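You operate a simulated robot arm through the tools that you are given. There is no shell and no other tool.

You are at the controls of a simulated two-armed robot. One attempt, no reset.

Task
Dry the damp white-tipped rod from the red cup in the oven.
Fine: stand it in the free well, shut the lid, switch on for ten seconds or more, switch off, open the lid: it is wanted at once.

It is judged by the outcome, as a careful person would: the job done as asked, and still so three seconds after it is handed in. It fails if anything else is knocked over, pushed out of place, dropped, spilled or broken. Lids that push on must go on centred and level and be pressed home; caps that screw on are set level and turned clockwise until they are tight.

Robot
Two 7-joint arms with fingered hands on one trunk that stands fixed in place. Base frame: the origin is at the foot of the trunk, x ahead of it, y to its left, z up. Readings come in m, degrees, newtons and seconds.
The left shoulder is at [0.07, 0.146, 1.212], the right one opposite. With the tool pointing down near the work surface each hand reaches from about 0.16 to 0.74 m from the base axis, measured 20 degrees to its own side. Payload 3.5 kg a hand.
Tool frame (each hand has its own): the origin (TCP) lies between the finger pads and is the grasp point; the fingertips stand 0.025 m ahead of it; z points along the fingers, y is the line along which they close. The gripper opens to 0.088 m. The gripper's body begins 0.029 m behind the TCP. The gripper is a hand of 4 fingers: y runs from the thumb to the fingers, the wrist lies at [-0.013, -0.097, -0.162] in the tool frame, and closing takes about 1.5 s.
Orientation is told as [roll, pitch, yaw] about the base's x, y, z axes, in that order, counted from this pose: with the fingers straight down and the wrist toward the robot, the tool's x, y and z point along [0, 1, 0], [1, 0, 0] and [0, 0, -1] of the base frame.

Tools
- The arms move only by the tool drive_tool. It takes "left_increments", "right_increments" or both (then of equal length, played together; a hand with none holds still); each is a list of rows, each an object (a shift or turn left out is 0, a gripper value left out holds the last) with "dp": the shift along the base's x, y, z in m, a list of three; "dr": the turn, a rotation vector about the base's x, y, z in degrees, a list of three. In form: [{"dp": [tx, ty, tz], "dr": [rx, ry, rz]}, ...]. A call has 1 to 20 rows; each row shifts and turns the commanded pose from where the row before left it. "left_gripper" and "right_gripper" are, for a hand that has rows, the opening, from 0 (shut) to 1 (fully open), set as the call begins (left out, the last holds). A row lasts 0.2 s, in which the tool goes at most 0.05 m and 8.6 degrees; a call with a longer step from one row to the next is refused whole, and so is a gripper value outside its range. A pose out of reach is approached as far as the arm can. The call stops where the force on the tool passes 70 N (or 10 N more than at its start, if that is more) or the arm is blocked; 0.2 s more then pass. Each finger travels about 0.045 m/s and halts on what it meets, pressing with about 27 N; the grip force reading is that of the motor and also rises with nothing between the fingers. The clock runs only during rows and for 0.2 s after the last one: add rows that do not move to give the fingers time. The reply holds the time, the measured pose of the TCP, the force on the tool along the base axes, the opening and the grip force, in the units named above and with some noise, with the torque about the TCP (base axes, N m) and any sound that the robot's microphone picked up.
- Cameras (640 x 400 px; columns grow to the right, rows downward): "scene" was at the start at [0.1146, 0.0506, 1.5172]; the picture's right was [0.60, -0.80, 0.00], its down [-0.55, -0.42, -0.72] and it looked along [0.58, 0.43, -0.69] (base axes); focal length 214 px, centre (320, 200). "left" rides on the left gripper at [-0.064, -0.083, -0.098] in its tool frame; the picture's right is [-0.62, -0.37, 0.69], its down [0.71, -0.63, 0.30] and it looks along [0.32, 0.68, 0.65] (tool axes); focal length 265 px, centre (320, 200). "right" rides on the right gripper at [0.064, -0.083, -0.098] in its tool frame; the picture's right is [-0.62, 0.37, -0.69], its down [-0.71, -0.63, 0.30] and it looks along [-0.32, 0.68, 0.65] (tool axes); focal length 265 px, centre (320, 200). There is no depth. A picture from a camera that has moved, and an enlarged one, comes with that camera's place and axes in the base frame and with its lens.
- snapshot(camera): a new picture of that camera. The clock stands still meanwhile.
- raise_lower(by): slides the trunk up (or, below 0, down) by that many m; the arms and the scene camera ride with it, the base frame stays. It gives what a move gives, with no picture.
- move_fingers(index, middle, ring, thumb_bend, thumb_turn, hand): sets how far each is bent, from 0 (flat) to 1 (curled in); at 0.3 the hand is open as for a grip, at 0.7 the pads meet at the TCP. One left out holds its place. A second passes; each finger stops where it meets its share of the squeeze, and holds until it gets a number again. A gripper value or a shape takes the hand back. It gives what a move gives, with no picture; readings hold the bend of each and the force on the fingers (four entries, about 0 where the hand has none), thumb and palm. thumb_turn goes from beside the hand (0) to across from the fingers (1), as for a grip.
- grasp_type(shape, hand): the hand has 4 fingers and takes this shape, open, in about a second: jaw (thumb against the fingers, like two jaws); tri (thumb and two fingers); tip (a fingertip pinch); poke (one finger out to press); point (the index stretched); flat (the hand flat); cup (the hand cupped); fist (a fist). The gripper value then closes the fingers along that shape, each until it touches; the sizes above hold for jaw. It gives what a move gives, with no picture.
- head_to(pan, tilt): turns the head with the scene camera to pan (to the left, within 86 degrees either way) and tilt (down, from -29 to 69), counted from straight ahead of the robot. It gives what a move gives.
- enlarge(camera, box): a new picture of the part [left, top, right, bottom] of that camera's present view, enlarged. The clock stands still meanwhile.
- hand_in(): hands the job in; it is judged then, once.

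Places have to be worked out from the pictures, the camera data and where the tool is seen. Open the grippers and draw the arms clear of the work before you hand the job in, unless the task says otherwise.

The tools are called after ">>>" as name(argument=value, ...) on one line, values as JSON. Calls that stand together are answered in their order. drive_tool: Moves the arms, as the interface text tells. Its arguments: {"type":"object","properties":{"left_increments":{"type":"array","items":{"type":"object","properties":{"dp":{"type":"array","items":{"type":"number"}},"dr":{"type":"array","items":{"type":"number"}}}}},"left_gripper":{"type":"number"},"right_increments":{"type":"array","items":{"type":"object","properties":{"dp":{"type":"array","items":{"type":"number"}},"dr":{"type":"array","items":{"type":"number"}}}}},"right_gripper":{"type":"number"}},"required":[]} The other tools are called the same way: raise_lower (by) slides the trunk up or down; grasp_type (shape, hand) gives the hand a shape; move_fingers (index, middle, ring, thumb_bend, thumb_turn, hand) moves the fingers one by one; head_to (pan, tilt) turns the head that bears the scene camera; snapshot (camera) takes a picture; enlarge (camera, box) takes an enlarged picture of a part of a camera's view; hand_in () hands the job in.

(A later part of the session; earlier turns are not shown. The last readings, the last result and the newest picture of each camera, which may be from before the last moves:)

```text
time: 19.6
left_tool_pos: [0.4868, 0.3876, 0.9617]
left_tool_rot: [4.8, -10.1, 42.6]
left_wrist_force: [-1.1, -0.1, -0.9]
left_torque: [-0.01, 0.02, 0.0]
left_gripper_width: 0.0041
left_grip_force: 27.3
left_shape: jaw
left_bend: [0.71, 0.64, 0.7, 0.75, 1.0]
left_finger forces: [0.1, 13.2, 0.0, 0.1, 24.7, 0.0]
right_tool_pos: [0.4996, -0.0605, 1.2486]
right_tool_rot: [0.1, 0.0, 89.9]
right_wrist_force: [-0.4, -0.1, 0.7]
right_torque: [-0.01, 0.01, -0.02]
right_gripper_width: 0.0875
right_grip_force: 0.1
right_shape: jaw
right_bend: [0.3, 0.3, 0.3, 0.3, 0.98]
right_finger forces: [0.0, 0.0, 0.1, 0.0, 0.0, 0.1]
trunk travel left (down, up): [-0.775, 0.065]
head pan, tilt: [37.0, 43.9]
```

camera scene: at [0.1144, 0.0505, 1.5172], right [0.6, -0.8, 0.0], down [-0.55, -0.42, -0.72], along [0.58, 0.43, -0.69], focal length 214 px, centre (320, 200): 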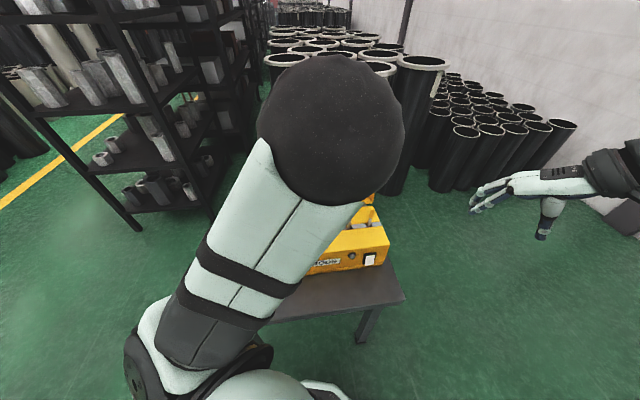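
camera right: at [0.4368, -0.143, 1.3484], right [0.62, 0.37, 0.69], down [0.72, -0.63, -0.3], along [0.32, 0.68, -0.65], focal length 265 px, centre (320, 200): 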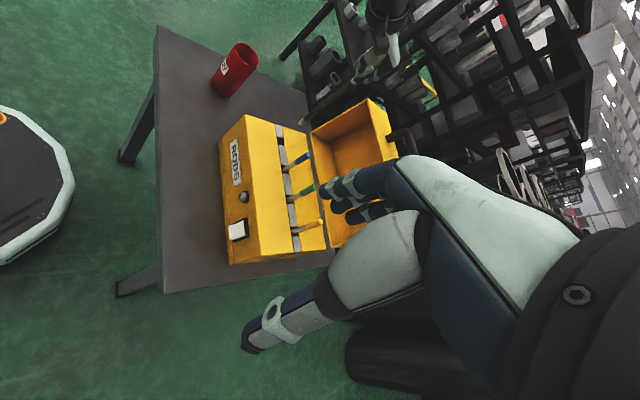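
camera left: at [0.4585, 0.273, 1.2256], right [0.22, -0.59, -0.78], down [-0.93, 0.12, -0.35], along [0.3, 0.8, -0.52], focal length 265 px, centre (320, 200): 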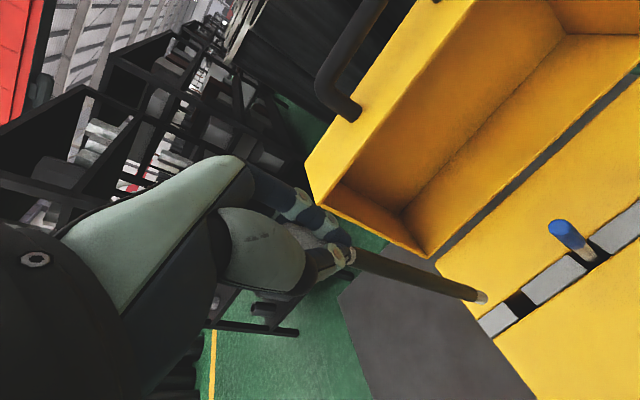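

No contact yet, so I'll go a few millimetres further with checks.

>>> drive_tool(left_increments=[{"dp": [0, 0, -0.003]}, {"dp": [0, 0, -0.003]}, {"dp": [0, 0, -0.003]}, {}])

>>> enlarge(camera="right", box=[240, 80, 400, 180])

>>> snapshot(camera="left")

```text
time: 20.6
left_tool_pos: [0.4865, 0.3864, 0.9534]
left_tool_rot: [4.8, -10.0, 42.5]
left_wrist_force: [-0.2, 0.6, 0.0]
left_torque: [-0.06, 0.03, 0.0]
left_gripper_width: 0.0043
left_grip_force: 26.9
left_shape: jaw
left_bend: [0.71, 0.64, 0.7, 0.75, 1.0]
left_finger forces: [0.1, 13.2, 0.0, 0.0, 24.8, 0.0]
right_tool_pos: [0.5025, -0.0621, 1.2489]
right_tool_rot: [-0.1, 0.1, 90.0]
right_wrist_force: [-0.4, 0.9, -0.9]
right_torque: [0.01, 0.03, 0.02]
right_gripper_width: 0.0875
right_grip_force: 0.2
right_shape: jaw
right_bend: [0.3, 0.3, 0.3, 0.3, 0.98]
right_finger forces: [0.0, 0.0, 0.0, 0.1, 0.0, 0.0]
trunk travel left (down, up): [-0.775, 0.065]
head pan, tilt: [37.0, 43.9]
```

```text
4.00 times, centred on (320, 130) of right
camera zoom: at [0.4371, -0.1429, 1.3484], right [0.62, 0.37, 0.69], down [0.71, -0.63, -0.3], along [0.32, 0.68, -0.65], focal length 1062 px, centre (320, 480)
```

zoom: 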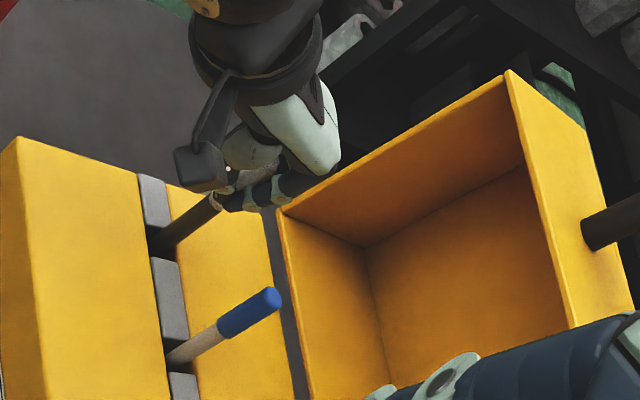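

```text
taken
camera left: at [0.4639, 0.2686, 1.0288], right [0.21, -0.57, -0.8], down [-0.93, 0.15, -0.35], along [0.32, 0.81, -0.5], focal length 265 px, centre (320, 200)
```

left: 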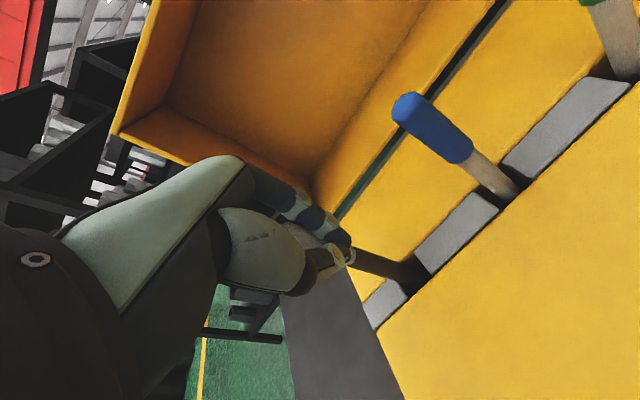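

Compared with the blue rod, the white one still stands about 1 cm proud. I'll continue in 3 mm steps until I feel the bottom.

>>> drive_tool(left_increments=[{"dp": [0, 0, -0.003]}, {"dp": [0, 0, -0.003]}, {}])

```text
time: 21.4
left_tool_pos: [0.4871, 0.3872, 0.9457]
left_tool_rot: [4.7, -9.9, 42.6]
left_wrist_force: [0.7, -0.1, -0.2]
left_torque: [-0.04, 0.02, 0.02]
left_gripper_width: 0.004
left_grip_force: 26.9
left_shape: jaw
left_bend: [0.71, 0.63, 0.7, 0.75, 1.0]
left_finger forces: [0.1, 13.2, 0.0, 0.0, 24.9, 0.0]
right_tool_pos: [0.5018, -0.0614, 1.2487]
right_tool_rot: [0.1, 0.0, 89.9]
right_wrist_force: [-0.8, -0.5, -0.5]
right_torque: [0.01, 0.0, -0.03]
right_gripper_width: 0.0876
right_grip_force: 0.0
right_shape: jaw
right_bend: [0.3, 0.3, 0.3, 0.3, 0.98]
right_finger forces: [0.1, 0.0, 0.1, 0.0, 0.0, 0.1]
trunk travel left (down, up): [-0.775, 0.065]
head pan, tilt: [37.0, 43.9]
```

No contact yet. I'll go down in 2 mm steps.

>>> drive_tool(left_increments=[{"dp": [0, 0, -0.002]}, {"dp": [0, 0, -0.002]}, {}])

>>> enlarge(camera="right", box=[240, 100, 340, 180])

```text
time: 22.2
left_tool_pos: [0.4861, 0.3873, 0.9436]
left_tool_rot: [4.9, -10.1, 42.6]
left_wrist_force: [-1.0, -1.3, 3.5]
left_torque: [0.05, 0.0, 0.01]
left_gripper_width: 0.0041
left_grip_force: 27.0
left_shape: jaw
left_bend: [0.71, 0.63, 0.7, 0.75, 1.0]
left_finger forces: [0.1, 13.1, 0.0, 0.1, 25.9, 0.1]
right_tool_pos: [0.5009, -0.0608, 1.2499]
right_tool_rot: [0.0, -0.1, 89.9]
right_wrist_force: [0.2, 0.2, 0.1]
right_torque: [-0.02, -0.01, -0.01]
right_gripper_width: 0.0873
right_grip_force: 0.0
right_shape: jaw
right_bend: [0.3, 0.3, 0.3, 0.3, 0.98]
right_finger forces: [0.2, 0.0, 0.0, 0.1, 0.0, 0.1]
trunk travel left (down, up): [-0.775, 0.065]
head pan, tilt: [37.0, 43.9]
```

```text
5.00 times, centred on (290, 140) of right
camera zoom: at [0.4366, -0.1434, 1.3485], right [0.62, 0.37, 0.69], down [0.71, -0.63, -0.3], along [0.32, 0.68, -0.65], focal length 1327 px, centre (470, 500)
```

zoom: 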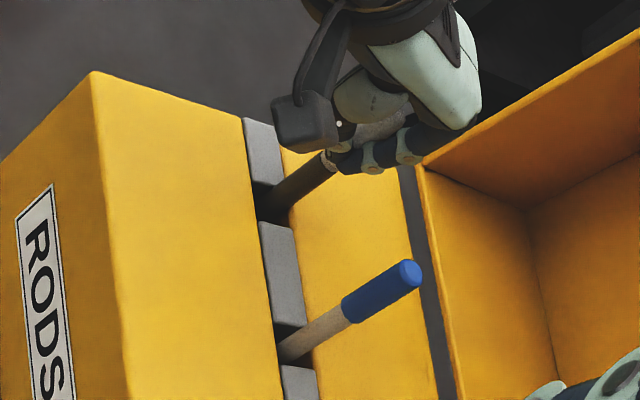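

I feel 3.5 N upward at z 0.9436, and the exposed length now matches the blue rod, so the white rod is seated. I'll open the hand halfway to release it.

>>> drive_tool(left_increments=[{}, {}, {}, {}, {}, {}], left_gripper=0.5)

>>> enlarge(camera="right", box=[240, 100, 340, 180])

>>> snapshot(camera="left")

```text
time: 23.6
left_tool_pos: [0.4869, 0.3876, 0.9434]
left_tool_rot: [4.8, -10.0, 42.6]
left_wrist_force: [-0.1, 0.3, 0.4]
left_torque: [-0.01, 0.01, 0.01]
left_gripper_width: 0.0437
left_grip_force: 0.0
left_shape: jaw
left_bend: [0.74, 0.45, 0.41, 0.7, 1.0]
left_finger forces: [0.1, 0.0, 0.0, 0.1, 0.0, 0.1]
right_tool_pos: [0.5016, -0.0611, 1.2495]
right_tool_rot: [0.1, 0.0, 90.0]
right_wrist_force: [-0.1, 0.2, 0.3]
right_torque: [0.0, 0.0, 0.01]
right_gripper_width: 0.0874
right_grip_force: 0.2
right_shape: jaw
right_bend: [0.3, 0.3, 0.3, 0.3, 0.98]
right_finger forces: [0.0, 0.0, 0.0, 0.1, 0.1, 0.0]
trunk travel left (down, up): [-0.775, 0.065]
head pan, tilt: [37.0, 43.9]
```

```text
5.00 times, centred on (290, 140) of right
camera zoom: at [0.437, -0.143, 1.3484], right [0.62, 0.37, 0.69], down [0.71, -0.63, -0.3], along [0.32, 0.68, -0.65], focal length 1327 px, centre (470, 500)
```

zoom: 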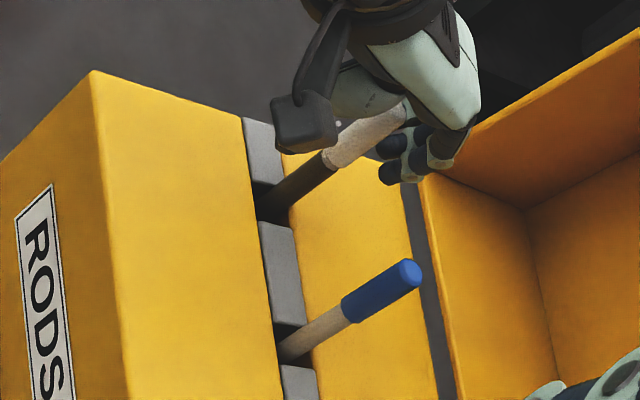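

```text
taken
camera left: at [0.4637, 0.2687, 1.0189], right [0.21, -0.57, -0.8], down [-0.93, 0.15, -0.35], along [0.32, 0.81, -0.5], focal length 265 px, centre (320, 200)
```

left: 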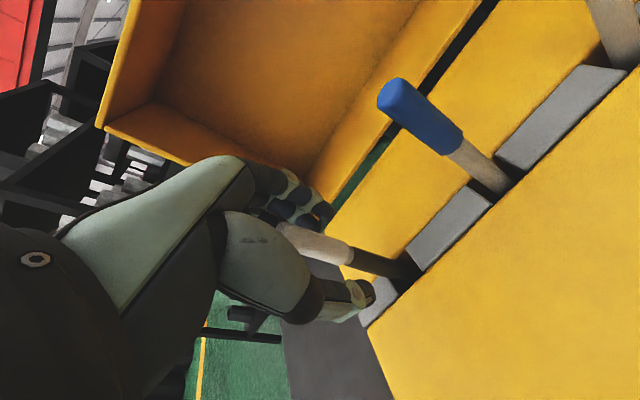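

The rod stands free, but the index and thumb readings still look curled. I'll look closely before lifting so nothing hooks the rod.

>>> enlarge(camera="left", box=[220, 140, 460, 340])

>>> drive_tool(left_increments=[{}, {}, {}, {}], left_gripper=0.6)

>>> enlarge(camera="left", box=[220, 140, 460, 340])

>>> enlarge(camera="right", box=[260, 90, 340, 150])

```text
2.00 times, centred on (340, 240) of left
camera zoom: at [0.4637, 0.2687, 1.0189], right [0.21, -0.57, -0.8], down [-0.93, 0.15, -0.35], along [0.32, 0.81, -0.5], focal length 531 px, centre (280, 120)
```

zoom: 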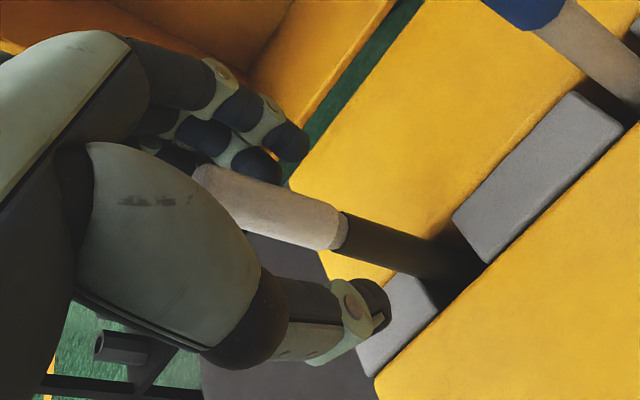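

```text
time: 24.6
left_tool_pos: [0.4869, 0.3873, 0.9434]
left_tool_rot: [4.9, -10.1, 42.6]
left_wrist_force: [-0.1, 1.1, 0.0]
left_torque: [0.0, 0.01, 0.0]
left_gripper_width: 0.0522
left_grip_force: 0.1
left_shape: jaw
left_bend: [0.29, 0.41, 0.37, 0.65, 1.0]
left_finger forces: [0.0, 0.1, 0.0, 0.0, 0.0, 0.0]
right_tool_pos: [0.5009, -0.0603, 1.2488]
right_tool_rot: [-0.1, 0.0, 89.9]
right_wrist_force: [-0.1, 0.0, -0.1]
right_torque: [-0.02, -0.02, -0.01]
right_gripper_width: 0.0879
right_grip_force: 0.1
right_shape: jaw
right_bend: [0.3, 0.3, 0.3, 0.3, 0.98]
right_finger forces: [0.1, 0.1, 0.0, 0.0, 0.0, 0.0]
trunk travel left (down, up): [-0.775, 0.065]
head pan, tilt: [37.0, 43.9]
```

```text
2.00 times, centred on (340, 240) of left
camera zoom: at [0.4638, 0.2687, 1.0189], right [0.21, -0.57, -0.8], down [-0.93, 0.15, -0.35], along [0.32, 0.81, -0.5], focal length 531 px, centre (280, 120)
```

zoom: 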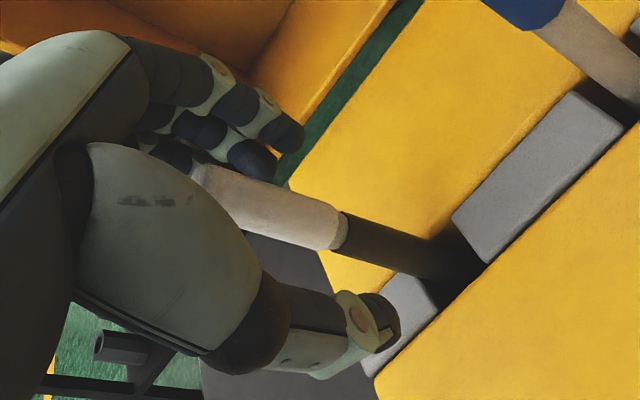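

```text
6.67 times, centred on (300, 120) of right
camera zoom: at [0.437, -0.1429, 1.3484], right [0.62, 0.37, 0.69], down [0.71, -0.63, -0.3], along [0.32, 0.68, -0.65], focal length 1769 px, centre (453, 733)
```

zoom: 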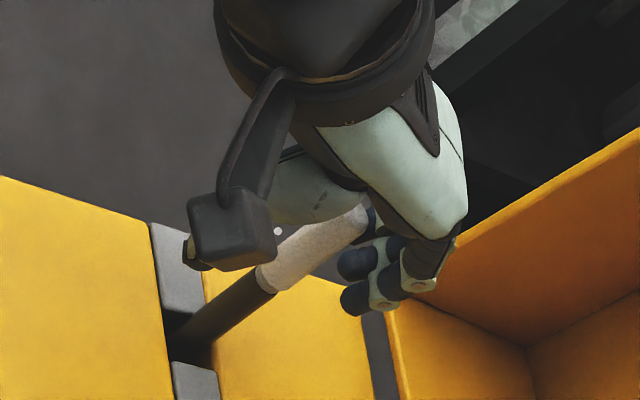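

All fingers are clear of the rod now. I'll lift the left hand straight up off it.

>>> drive_tool(left_increments=[{"dp": [0, 0, 0.01]}, {"dp": [0, 0, 0.02]}, {"dp": [0, 0, 0.02]}, {"dp": [0, 0, 0.025]}, {"dp": [0, 0, 0.025]}, {"dp": [0, 0, 0.02]}, {}])

>>> enlarge(camera="right", box=[220, 80, 380, 180])

>>> snapshot(camera="left")

```text
time: 26.2
left_tool_pos: [0.4857, 0.388, 1.0628]
left_tool_rot: [4.8, -9.9, 42.5]
left_wrist_force: [0.5, -0.5, -0.5]
left_torque: [-0.02, 0.03, -0.01]
left_gripper_width: 0.0526
left_grip_force: 0.1
left_shape: jaw
left_bend: [0.29, 0.41, 0.37, 0.65, 1.0]
left_finger forces: [0.0, 0.0, 0.0, 0.0, 0.1, 0.1]
right_tool_pos: [0.5023, -0.062, 1.2481]
right_tool_rot: [-0.1, -0.1, 90.0]
right_wrist_force: [-1.0, -0.2, 0.1]
right_torque: [0.01, 0.02, 0.01]
right_gripper_width: 0.0877
right_grip_force: 0.1
right_shape: jaw
right_bend: [0.3, 0.3, 0.3, 0.3, 0.98]
right_finger forces: [0.0, 0.1, 0.0, 0.0, 0.0, 0.0]
trunk travel left (down, up): [-0.775, 0.065]
head pan, tilt: [37.0, 43.9]
```

```text
4.00 times, centred on (300, 130) of right
camera zoom: at [0.4374, -0.1429, 1.3483], right [0.62, 0.37, 0.69], down [0.71, -0.63, -0.3], along [0.32, 0.68, -0.65], focal length 1062 px, centre (400, 480)
```

zoom: 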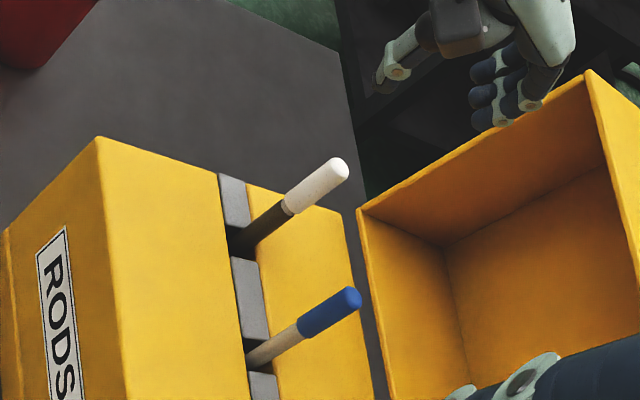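

```text
taken
camera left: at [0.4637, 0.2687, 1.1392], right [0.21, -0.57, -0.8], down [-0.93, 0.15, -0.35], along [0.32, 0.81, -0.5], focal length 265 px, centre (320, 200)
```

left: 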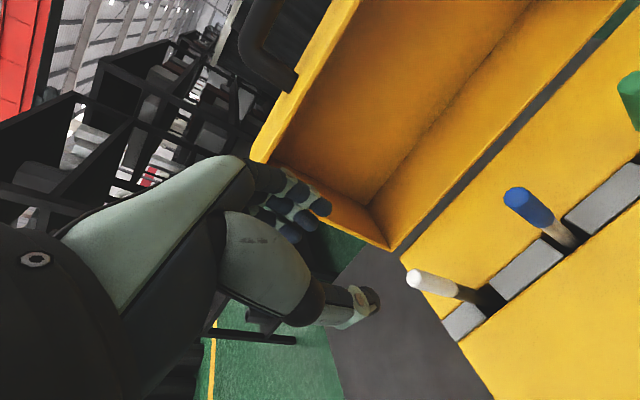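

The white rod stands in the free well just like its neighbours. Next is the lid, so I'll retract the left hand to unblock the scene camera and locate the handle.

>>> drive_tool(left_increments=[{"dp": [-0.02, 0, 0.03]}, {"dp": [-0.035, 0.015, 0.02]}, {"dp": [-0.04, 0.02, 0.02]}, {"dp": [-0.04, 0.02, 0.01]}, {"dp": [-0.04, 0.02, 0]}, {"dp": [-0.02, 0.02, 0]}, {}])

>>> snapshot(camera="scene")

>>> enlarge(camera="right", box=[200, 40, 440, 280])

>>> snapshot(camera="left")

```text
time: 27.8
left_tool_pos: [0.2915, 0.4807, 1.1446]
left_tool_rot: [4.8, -10.0, 42.6]
left_wrist_force: [-0.5, 0.4, 0.0]
left_torque: [-0.02, 0.01, 0.03]
left_gripper_width: 0.0524
left_grip_force: 0.1
left_shape: jaw
left_bend: [0.29, 0.41, 0.37, 0.65, 1.0]
left_finger forces: [0.0, 0.1, 0.1, 0.0, 0.1, 0.0]
right_tool_pos: [0.5008, -0.0616, 1.2487]
right_tool_rot: [0.0, 0.0, 90.1]
right_wrist_force: [1.1, -0.1, 0.1]
right_torque: [0.01, -0.02, 0.01]
right_gripper_width: 0.0878
right_grip_force: 0.1
right_shape: jaw
right_bend: [0.3, 0.3, 0.3, 0.3, 0.98]
right_finger forces: [0.0, 0.0, 0.1, 0.0, 0.0, 0.0]
trunk travel left (down, up): [-0.775, 0.065]
head pan, tilt: [37.0, 43.9]
```

```text
taken
camera scene: at [0.1152, 0.049, 1.5172], right [0.6, -0.8, 0.0], down [-0.55, -0.42, -0.72], along [0.58, 0.43, -0.69], focal length 214 px, centre (320, 200)
```

scene: 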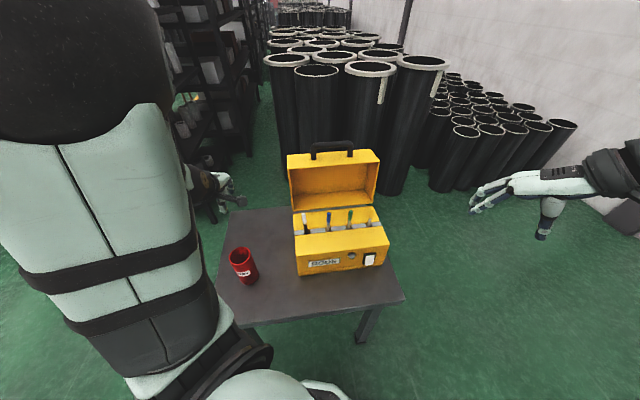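

```text
1.67 times, centred on (320, 160) of right
camera zoom: at [0.4374, -0.1441, 1.3481], right [0.62, 0.37, 0.69], down [0.71, -0.63, -0.3], along [0.32, 0.68, -0.65], focal length 442 px, centre (320, 267)
```

zoom: 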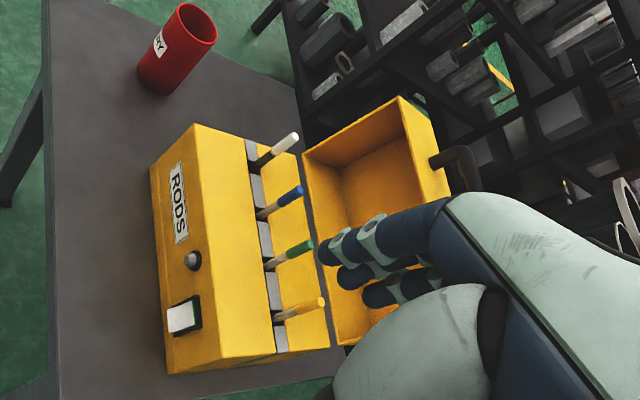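

```text
taken
camera left: at [0.2682, 0.3623, 1.2197], right [0.21, -0.57, -0.8], down [-0.93, 0.15, -0.35], along [0.32, 0.81, -0.5], focal length 265 px, centre (320, 200)
```

left: 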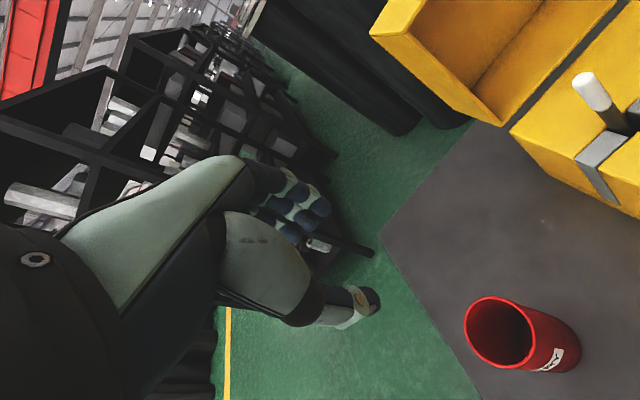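

I'll zoom in on the handle and the switch from both cameras.

>>> enlarge(camera="scene", box=[275, 130, 395, 205])

>>> enlarge(camera="right", box=[300, 80, 430, 180])

>>> enlarge(camera="right", box=[210, 170, 290, 270])

>>> enlarge(camera="scene", box=[300, 230, 400, 290])

```text
5.33 times, centred on (335, 168) of scene
camera zoom: at [0.1152, 0.049, 1.5172], right [0.6, -0.8, 0.0], down [-0.55, -0.42, -0.72], along [0.58, 0.43, -0.69], focal length 1144 px, centre (240, 373)
```

zoom: 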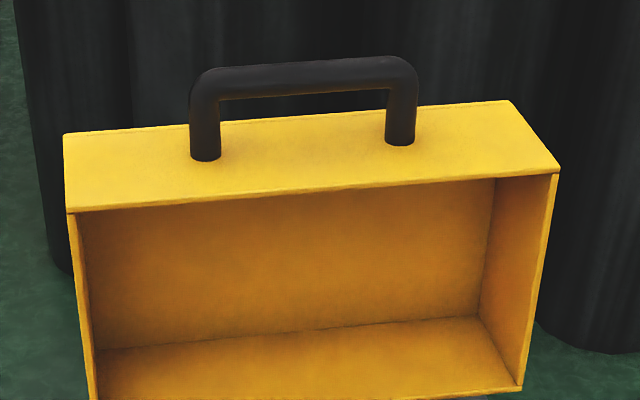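

```text
4.00 times, centred on (365, 130) of right
camera zoom: at [0.4374, -0.1441, 1.3481], right [0.62, 0.37, 0.69], down [0.71, -0.63, -0.3], along [0.32, 0.68, -0.65], focal length 1062 px, centre (140, 480)
```

zoom: 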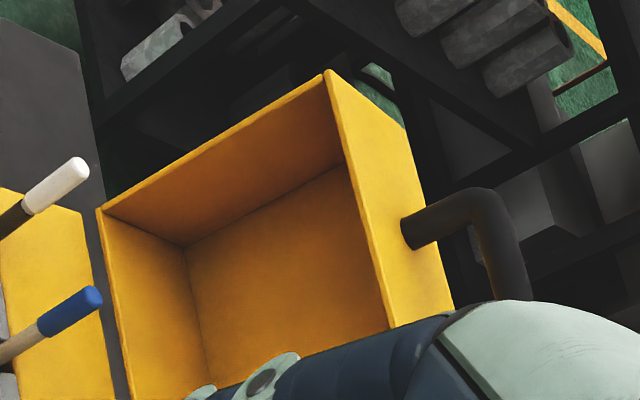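

```text
4.00 times, centred on (250, 220) of right
camera zoom: at [0.4374, -0.1441, 1.3481], right [0.62, 0.37, 0.69], down [0.71, -0.63, -0.3], along [0.32, 0.68, -0.65], focal length 1062 px, centre (600, 120)
```

zoom: 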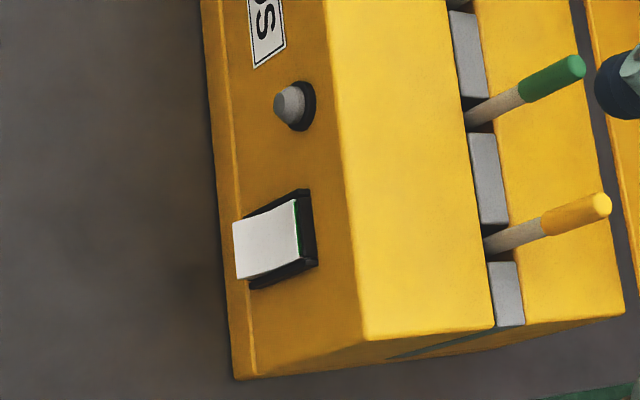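

```text
6.40 times, centred on (350, 260) of scene
camera zoom: at [0.1152, 0.049, 1.5172], right [0.6, -0.8, 0.0], down [-0.55, -0.42, -0.72], along [0.58, 0.43, -0.69], focal length 1373 px, centre (128, -184)
```

zoom: 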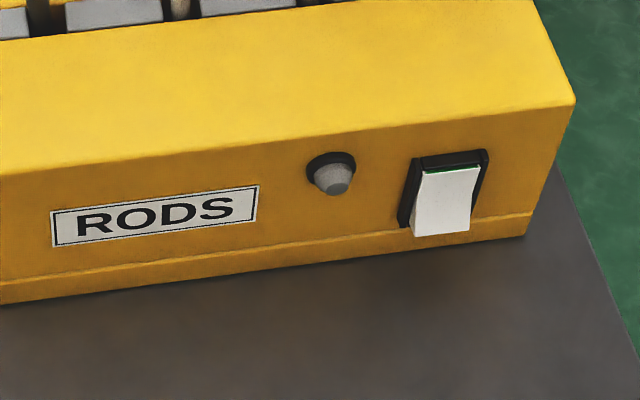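

Triangulation gives the handle bar's left end at (0.661, 0.488, 1.121) and its centre near (0.707, 0.439, 1.121). The hinge is at about z 0.88 and the lid stands open roughly 100°. The switch rocker's lower half sticks out and the lamp is dark, so it's off. I'll raise the right hand for a clearer view and bring the left hand above the handle.

>>> drive_tool(left_increments=[{"dp": [0, 0, 0.035], "dr": [0, -3.4, 0]}, {"dp": [0, 0, 0.035], "dr": [0, -3.4, 0]}, {"dp": [0, 0, 0.03]}, {"dp": [0.035, -0.006, 0]}, {"dp": [0.035, -0.006, 0]}, {"dp": [0.035, -0.006, 0]}, {"dp": [0.035, -0.006, 0]}, {"dp": [0.035, -0.006, 0]}, {"dp": [0.035, -0.006, 0]}, {"dp": [0.035, -0.006, 0]}, {"dp": [0.035, -0.006, 0]}, {}], right_increments=[{"dp": [0.01, 0, 0.03]}, {"dp": [0.01, 0, 0.03]}, {"dp": [0.01, 0, 0.03]}, {"dp": [0.01, 0, 0.03]}, {"dp": [0.01, 0, 0.01]}, {}, {}, {}, {}, {}, {}, {}])

>>> snapshot(camera="left")

>>> snapshot(camera="right")

>>> snapshot(camera="scene")

```text
time: 28.8
left_tool_pos: [0.3197, 0.4788, 1.2425]
left_tool_rot: [0.0, -14.6, 43.6]
left_wrist_force: [0.0, 0.4, -0.7]
left_torque: [0.02, 0.03, 0.02]
left_gripper_width: 0.0525
left_grip_force: 0.0
left_shape: jaw
left_bend: [0.29, 0.41, 0.37, 0.65, 1.0]
left_finger forces: [0.0, 0.0, 0.1, 0.0, 0.1, 0.0]
right_tool_pos: [0.5468, -0.0544, 1.3622]
right_tool_rot: [-0.5, -1.2, 88.3]
right_wrist_force: [-1.4, 28.2, -7.8]
right_torque: [-2.2, -0.71, -2.16]
right_gripper_width: 0.0876
right_grip_force: 0.1
right_shape: jaw
right_bend: [0.3, 0.3, 0.3, 0.3, 0.98]
right_finger forces: [0.1, 0.0, 0.1, 0.0, 0.0, 0.1]
trunk travel left (down, up): [-0.775, 0.065]
head pan, tilt: [37.0, 43.9]
stopped in row 4 (right hand): the force on the tool passed its limit at 222 N (the readings are from after the stop); the commanded pose is now the measured one
```

```text
taken
camera left: at [0.288, 0.3598, 1.315], right [0.3, -0.57, -0.77], down [-0.88, 0.15, -0.45], along [0.37, 0.81, -0.46], focal length 265 px, centre (320, 200)
```

left: 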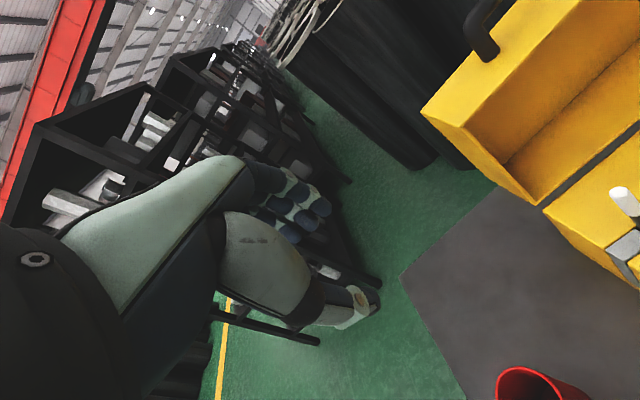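

```text
taken
camera right: at [0.4781, -0.1369, 1.4593], right [0.62, 0.33, 0.71], down [0.7, -0.64, -0.31], along [0.35, 0.69, -0.64], focal length 265 px, centre (320, 200)
```

right: 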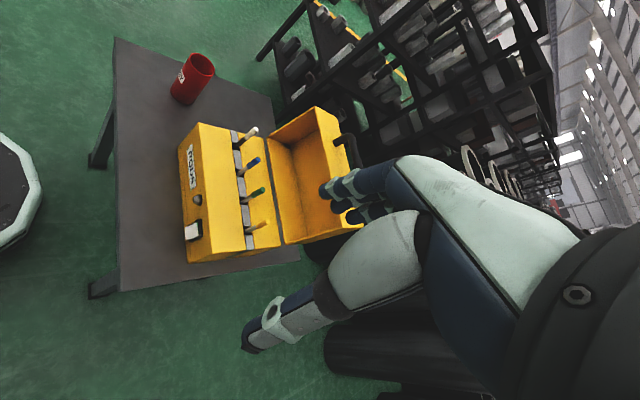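

```text
taken
camera scene: at [0.1179, 0.052, 1.5169], right [0.6, -0.8, 0.0], down [-0.56, -0.42, -0.72], along [0.57, 0.43, -0.69], focal length 214 px, centre (320, 200)
```

scene: 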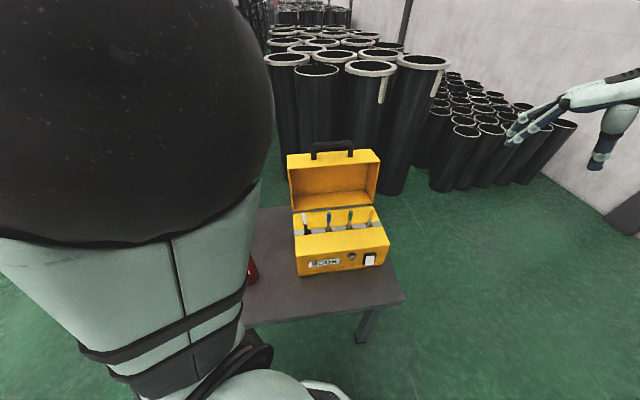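

The right hand stopped on a large force with nothing visible around it, possibly self-contact or an arm-joint jump. I'll pause with both arms still and re-read the forces before going on.

>>> drive_tool(left_increments=[{}, {}], right_increments=[{}, {}])

>>> snapshot(camera="scene")

>>> head_to(pan=0, tilt=20)

>>> snapshot(camera="scene")

```text
time: 29.4
left_tool_pos: [0.3179, 0.4771, 1.2429]
left_tool_rot: [0.2, -14.9, 43.6]
left_wrist_force: [0.1, -0.5, 0.1]
left_torque: [-0.04, -0.03, -0.03]
left_gripper_width: 0.0526
left_grip_force: 0.1
left_shape: jaw
left_bend: [0.29, 0.41, 0.37, 0.65, 1.0]
left_finger forces: [0.0, 0.1, 0.0, 0.0, 0.1, 0.0]
right_tool_pos: [0.5436, -0.0557, 1.3633]
right_tool_rot: [-0.7, -1.3, 88.3]
right_wrist_force: [-4.1, 44.4, -9.9]
right_torque: [-3.88, -1.15, -3.69]
right_gripper_width: 0.0877
right_grip_force: 0.2
right_shape: jaw
right_bend: [0.3, 0.3, 0.3, 0.3, 0.98]
right_finger forces: [0.1, 0.1, 0.0, 0.1, 0.0, 0.1]
trunk travel left (down, up): [-0.775, 0.065]
head pan, tilt: [37.0, 43.9]
```

```text
taken
camera scene: at [0.1158, 0.051, 1.5171], right [0.6, -0.8, 0.0], down [-0.55, -0.42, -0.72], along [0.57, 0.43, -0.69], focal length 214 px, centre (320, 200)
```

scene: 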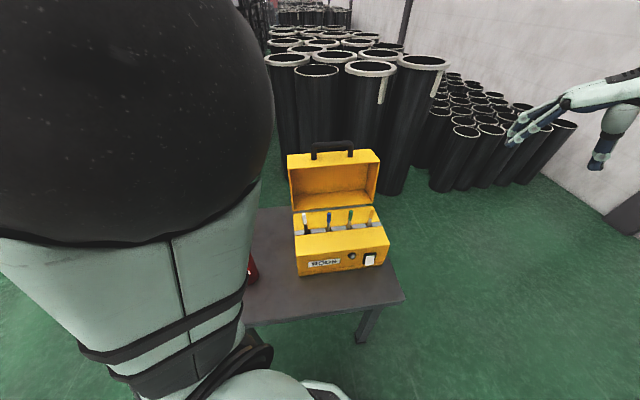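

```text
time: 30.4
left_tool_pos: [0.3166, 0.4774, 1.2429]
left_tool_rot: [0.1, -14.9, 43.6]
left_wrist_force: [0.0, 0.0, -0.4]
left_torque: [0.03, -0.01, 0.02]
left_gripper_width: 0.0526
left_grip_force: 0.1
left_shape: jaw
left_bend: [0.29, 0.41, 0.37, 0.65, 1.0]
left_finger forces: [0.0, 0.1, 0.1, 0.0, 0.1, 0.1]
right_tool_pos: [0.5433, -0.0563, 1.3646]
right_tool_rot: [-0.7, -1.4, 88.3]
right_wrist_force: [-4.6, 46.1, -11.0]
right_torque: [-4.02, -1.29, -3.95]
right_gripper_width: 0.0878
right_grip_force: 0.1
right_shape: jaw
right_bend: [0.3, 0.3, 0.3, 0.3, 0.98]
right_finger forces: [0.0, 0.0, 0.0, 0.0, 0.0, 0.0]
trunk travel left (down, up): [-0.775, 0.065]
head pan, tilt: [0.0, 20.0]
```

```text
taken
camera scene: at [0.1421, 0.0011, 1.5542], right [0.0, -1.0, 0.0], down [-0.34, 0.0, -0.94], along [0.94, 0.0, -0.34], focal length 214 px, centre (320, 200)
```

scene: 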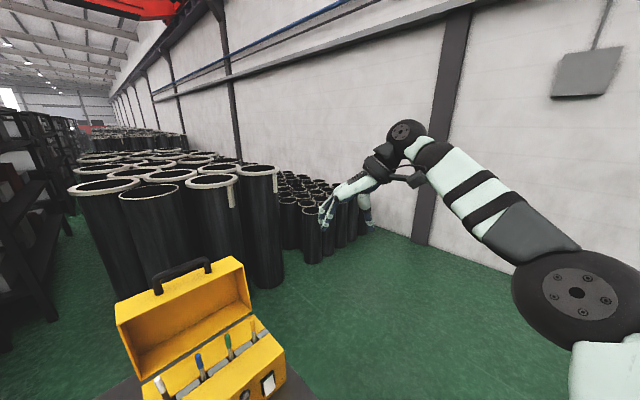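

The view shows the right hand's camera mount pressing against its own forearm, a sharply folded wrist. I'll lower the right hand back the way it came to relieve it.

>>> drive_tool(right_increments=[{"dp": [-0.01, 0, -0.02]}, {"dp": [-0.01, -0.005, -0.025]}, {"dp": [-0.01, -0.01, -0.025]}, {"dp": [-0.01, -0.01, -0.025], "dr": [0, 0, -5]}, {"dp": [0, -0.01, -0.02], "dr": [0, 0, -5]}, {}])

>>> snapshot(camera="scene")

```text
time: 31.8
left_tool_pos: [0.3187, 0.4777, 1.2426]
left_tool_rot: [0.1, -14.8, 43.6]
left_wrist_force: [0.3, 0.8, -0.8]
left_torque: [-0.01, 0.01, 0.0]
left_gripper_width: 0.0526
left_grip_force: 0.1
left_shape: jaw
left_bend: [0.29, 0.41, 0.37, 0.65, 1.0]
left_finger forces: [0.0, 0.0, 0.0, 0.0, 0.0, 0.1]
right_tool_pos: [0.5029, -0.0926, 1.2482]
right_tool_rot: [-0.8, -1.3, 78.6]
right_wrist_force: [0.4, -0.4, 0.3]
right_torque: [0.0, -0.01, 0.03]
right_gripper_width: 0.0879
right_grip_force: 0.0
right_shape: jaw
right_bend: [0.3, 0.3, 0.3, 0.3, 0.98]
right_finger forces: [0.0, 0.1, 0.0, 0.1, 0.0, 0.0]
trunk travel left (down, up): [-0.775, 0.065]
head pan, tilt: [0.0, 20.0]
```

```text
taken
camera scene: at [0.143, 0.0011, 1.5542], right [0.0, -1.0, 0.0], down [-0.34, 0.0, -0.94], along [0.94, 0.0, -0.34], focal length 214 px, centre (320, 200)
```

scene: 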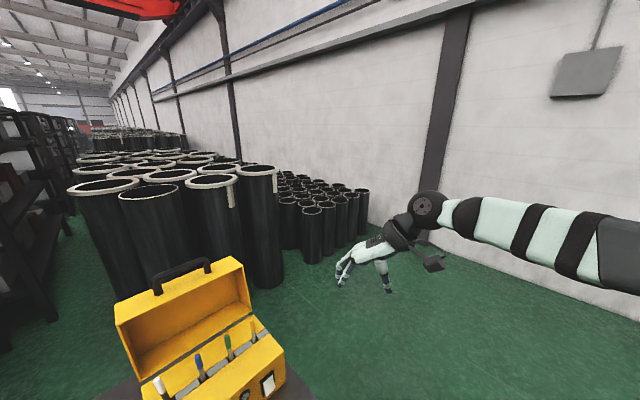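

The self-contact is gone and the forces are zero. I'll aim the head at the oven and carry the left hand across to a point about 12 cm above the handle.

>>> drive_tool(left_increments=[{"dp": [0.033, -0.005, 0]}, {"dp": [0.037, -0.006, 0]}, {"dp": [0.037, -0.006, 0]}, {"dp": [0.037, -0.006, 0]}, {"dp": [0.037, -0.006, 0]}, {"dp": [0.037, -0.006, 0]}, {"dp": [0.037, -0.006, 0]}, {"dp": [0.037, -0.006, 0]}, {"dp": [0.037, -0.006, 0]}, {"dp": [0.033, -0.006, 0]}, {}])

>>> head_to(pan=25, tilt=35)

>>> snapshot(camera="left")

>>> snapshot(camera="scene")

>>> snapshot(camera="right")

```text
time: 34.2
left_tool_pos: [0.6769, 0.418, 1.2432]
left_tool_rot: [0.0, -14.9, 43.8]
left_wrist_force: [0.2, -0.4, 0.1]
left_torque: [-0.04, 0.0, -0.01]
left_gripper_width: 0.0525
left_grip_force: 0.0
left_shape: jaw
left_bend: [0.29, 0.41, 0.37, 0.65, 1.0]
left_finger forces: [0.0, 0.0, 0.0, 0.0, 0.0, 0.0]
right_tool_pos: [0.5027, -0.0912, 1.2486]
right_tool_rot: [-0.8, -1.4, 78.7]
right_wrist_force: [-0.8, 0.4, 1.0]
right_torque: [0.03, 0.0, 0.0]
right_gripper_width: 0.0878
right_grip_force: 0.0
right_shape: jaw
right_bend: [0.3, 0.3, 0.3, 0.3, 0.98]
right_finger forces: [0.1, 0.0, 0.1, 0.1, 0.0, 0.0]
trunk travel left (down, up): [-0.775, 0.065]
head pan, tilt: [0.0, 20.0]
```

```text
time: 35.1
left_tool_pos: [0.6784, 0.4176, 1.2426]
left_tool_rot: [0.1, -14.9, 43.6]
left_wrist_force: [-0.4, -0.1, -1.0]
left_torque: [0.05, 0.0, -0.04]
left_gripper_width: 0.0524
left_grip_force: 0.1
left_shape: jaw
left_bend: [0.29, 0.41, 0.37, 0.65, 1.0]
left_finger forces: [0.1, 0.0, 0.0, 0.1, 0.0, 0.0]
right_tool_pos: [0.5027, -0.0909, 1.2488]
right_tool_rot: [-0.7, -1.3, 78.6]
right_wrist_force: [0.0, 0.2, -0.7]
right_torque: [0.02, -0.02, 0.03]
right_gripper_width: 0.0876
right_grip_force: 0.1
right_shape: jaw
right_bend: [0.3, 0.3, 0.3, 0.3, 0.98]
right_finger forces: [0.0, 0.1, 0.0, 0.0, 0.0, 0.1]
trunk travel left (down, up): [-0.775, 0.065]
head pan, tilt: [25.0, 35.0]
```

```text
taken
camera left: at [0.6467, 0.2992, 1.315], right [0.3, -0.57, -0.77], down [-0.88, 0.15, -0.45], along [0.38, 0.81, -0.46], focal length 265 px, centre (320, 200)
```

left: 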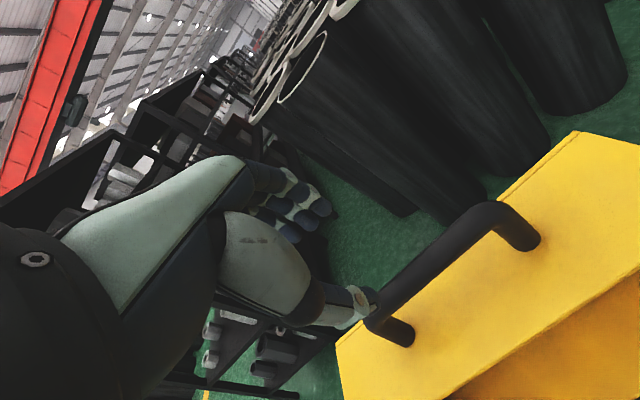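

```text
taken
camera scene: at [0.1291, 0.0381, 1.5304], right [0.42, -0.91, 0.0], down [-0.52, -0.24, -0.82], along [0.74, 0.35, -0.57], focal length 214 px, centre (320, 200)
```

scene: 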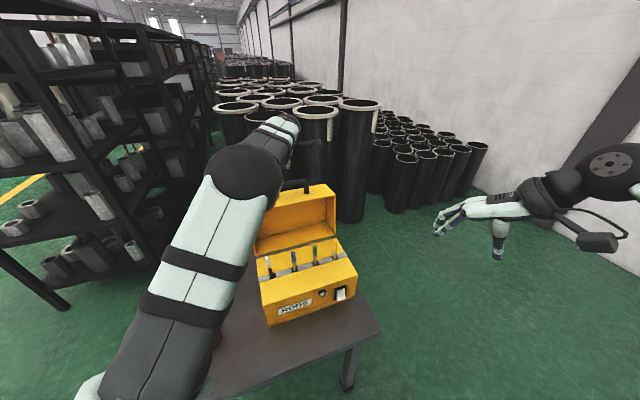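

```text
taken
camera right: at [0.4212, -0.1608, 1.3458], right [0.67, 0.22, 0.71], down [0.58, -0.75, -0.31], along [0.46, 0.62, -0.63], focal length 265 px, centre (320, 200)
```

right: 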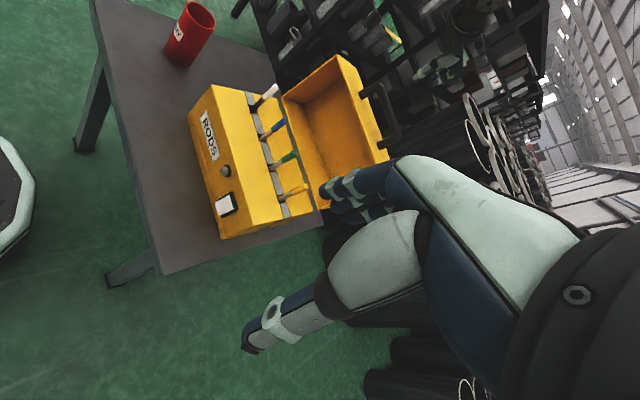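

The left camera sees the whole handle. I'll zoom both hand cameras on it to pin its position.

>>> enlarge(camera="left", box=[320, 160, 640, 380])

>>> enlarge(camera="right", box=[260, 40, 420, 160])

>>> enlarge(camera="scene", box=[230, 160, 370, 270])

```text
1.82 times, centred on (480, 270) of left
camera zoom: at [0.6467, 0.2992, 1.315], right [0.3, -0.57, -0.77], down [-0.88, 0.15, -0.45], along [0.38, 0.81, -0.46], focal length 483 px, centre (29, 73)
```

zoom: 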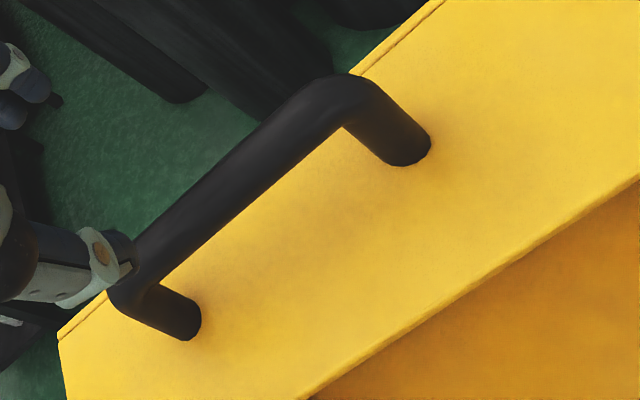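

```text
3.33 times, centred on (340, 100) of right
camera zoom: at [0.4212, -0.1608, 1.3458], right [0.67, 0.22, 0.71], down [0.58, -0.75, -0.31], along [0.46, 0.62, -0.63], focal length 885 px, centre (253, 533)
```

zoom: 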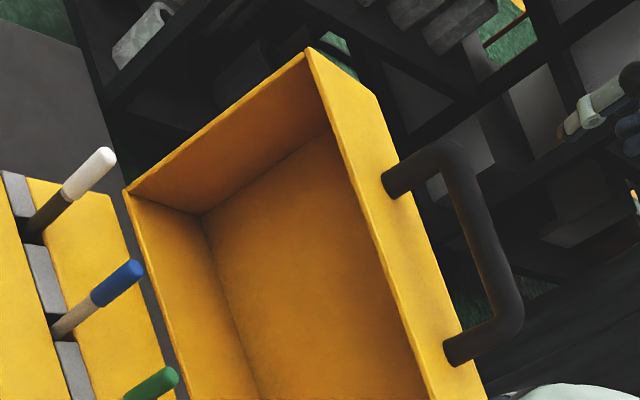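

```text
3.64 times, centred on (300, 215) of scene
camera zoom: at [0.1291, 0.0381, 1.5304], right [0.42, -0.91, 0.0], down [-0.52, -0.24, -0.82], along [0.74, 0.35, -0.57], focal length 780 px, centre (393, 146)
```

zoom: 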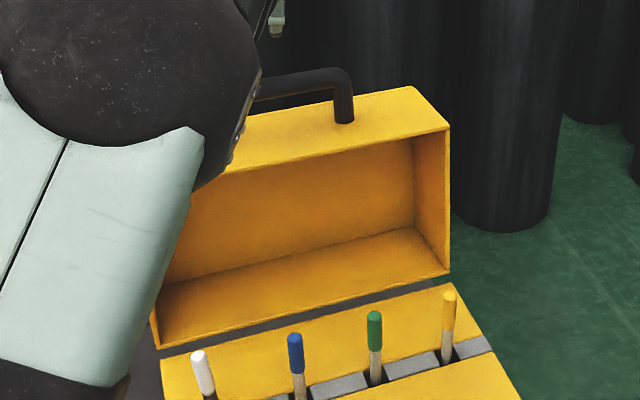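

The handle bar's centre comes out at about (0.705, 0.434, 1.123), directly ahead of the hand along its pointing direction. I'll advance 7 cm toward it and check the alignment.

>>> drive_tool(left_increments=[{"dp": [0.0055, 0.003, -0.0226]}, {"dp": [0.0055, 0.003, -0.0226]}, {"dp": [0.0055, 0.003, -0.0226]}, {}])

>>> snapshot(camera="left")

>>> enlarge(camera="right", box=[320, 20, 480, 140])

>>> enlarge(camera="scene", box=[230, 130, 370, 240])

```text
time: 36.1
left_tool_pos: [0.6949, 0.4258, 1.1754]
left_tool_rot: [0.1, -14.9, 43.6]
left_wrist_force: [-0.1, 0.2, -0.2]
left_torque: [-0.04, -0.01, -0.04]
left_gripper_width: 0.0525
left_grip_force: 0.1
left_shape: jaw
left_bend: [0.29, 0.41, 0.37, 0.65, 1.0]
left_finger forces: [0.0, 0.1, 0.0, 0.0, 0.1, 0.1]
right_tool_pos: [0.5023, -0.0915, 1.25]
right_tool_rot: [-0.8, -1.4, 78.6]
right_wrist_force: [0.1, 1.2, 0.3]
right_torque: [0.03, 0.02, -0.04]
right_gripper_width: 0.0877
right_grip_force: 0.1
right_shape: jaw
right_bend: [0.3, 0.3, 0.3, 0.3, 0.98]
right_finger forces: [0.0, 0.0, 0.0, 0.0, 0.0, 0.0]
trunk travel left (down, up): [-0.775, 0.065]
head pan, tilt: [25.0, 35.0]
```

```text
taken
camera left: at [0.6632, 0.3083, 1.2474], right [0.3, -0.57, -0.77], down [-0.88, 0.15, -0.46], along [0.38, 0.81, -0.46], focal length 265 px, centre (320, 200)
```

left: 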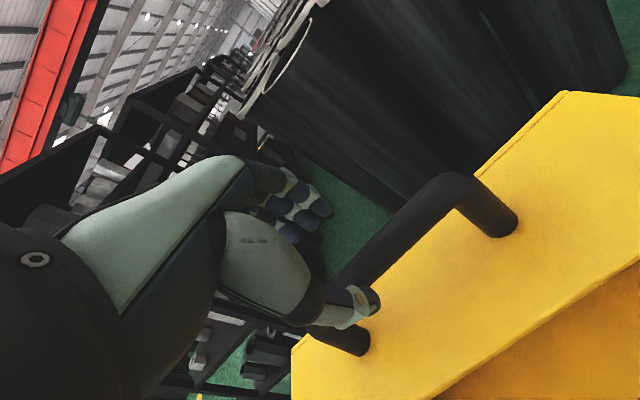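

```text
3.33 times, centred on (400, 80) of right
camera zoom: at [0.4208, -0.1609, 1.3459], right [0.67, 0.22, 0.71], down [0.58, -0.75, -0.31], along [0.46, 0.62, -0.63], focal length 885 px, centre (53, 600)
```

zoom: 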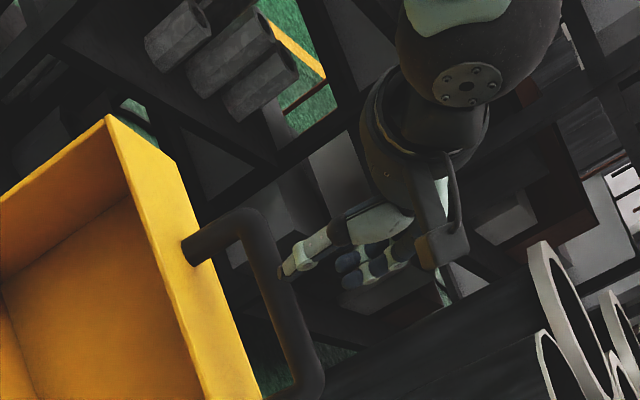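

```text
3.64 times, centred on (300, 185) of scene
camera zoom: at [0.1286, 0.038, 1.5305], right [0.42, -0.91, 0.0], down [-0.52, -0.24, -0.82], along [0.74, 0.35, -0.57], focal length 780 px, centre (393, 254)
```

zoom: 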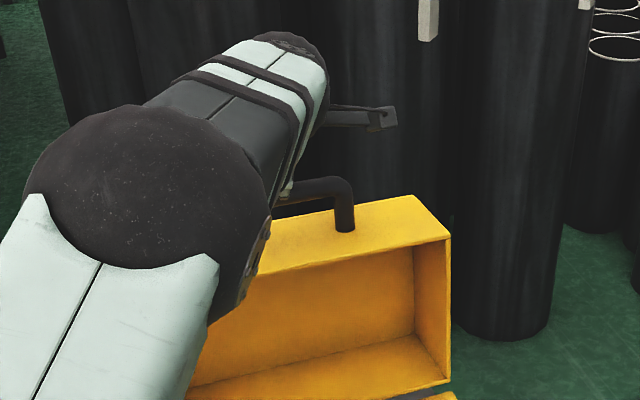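

Both views show the bar will pass between thumb and fingers, about centred. I'll advance the last 5 cm slowly along the pointing direction.

>>> drive_tool(left_increments=[{"dp": [0.003, 0.0028, -0.0124]}, {"dp": [0.003, 0.0028, -0.0124]}, {"dp": [0.003, 0.0028, -0.0124]}, {"dp": [0.0028, 0.0028, -0.012]}, {}])

>>> snapshot(camera="left")

>>> enlarge(camera="right", box=[320, 20, 480, 140])

```text
time: 37.3
left_tool_pos: [0.7084, 0.4381, 1.1256]
left_tool_rot: [0.2, -14.9, 43.6]
left_wrist_force: [0.0, -0.1, -0.1]
left_torque: [0.01, 0.01, 0.01]
left_gripper_width: 0.0526
left_grip_force: 0.0
left_shape: jaw
left_bend: [0.29, 0.41, 0.37, 0.65, 1.0]
left_finger forces: [0.1, 0.1, 0.0, 0.1, 0.0, 0.0]
right_tool_pos: [0.5033, -0.0913, 1.249]
right_tool_rot: [-0.9, -1.3, 78.6]
right_wrist_force: [0.2, -0.3, 1.2]
right_torque: [0.03, 0.01, -0.02]
right_gripper_width: 0.0877
right_grip_force: 0.0
right_shape: jaw
right_bend: [0.3, 0.3, 0.3, 0.3, 0.98]
right_finger forces: [0.0, 0.1, 0.0, 0.0, 0.1, 0.1]
trunk travel left (down, up): [-0.775, 0.065]
head pan, tilt: [25.0, 35.0]
```

```text
taken
camera left: at [0.6754, 0.3193, 1.1988], right [0.3, -0.57, -0.77], down [-0.88, 0.15, -0.45], along [0.38, 0.81, -0.46], focal length 265 px, centre (320, 200)
```

left: 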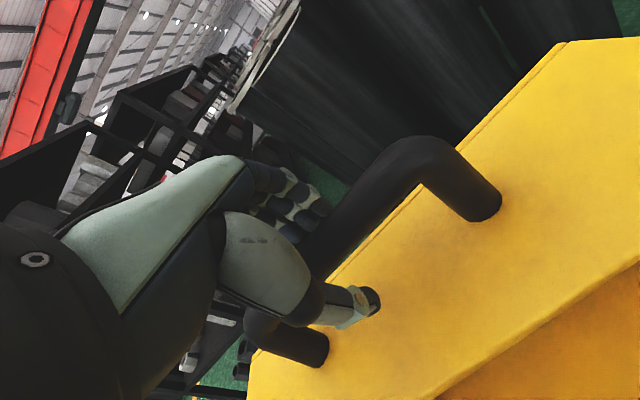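

```text
3.33 times, centred on (400, 80) of right
camera zoom: at [0.421, -0.1609, 1.3459], right [0.67, 0.22, 0.71], down [0.58, -0.75, -0.31], along [0.46, 0.62, -0.63], focal length 885 px, centre (53, 600)
```

zoom: 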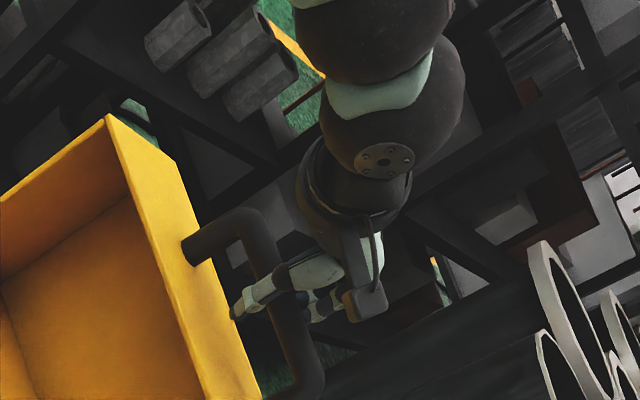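

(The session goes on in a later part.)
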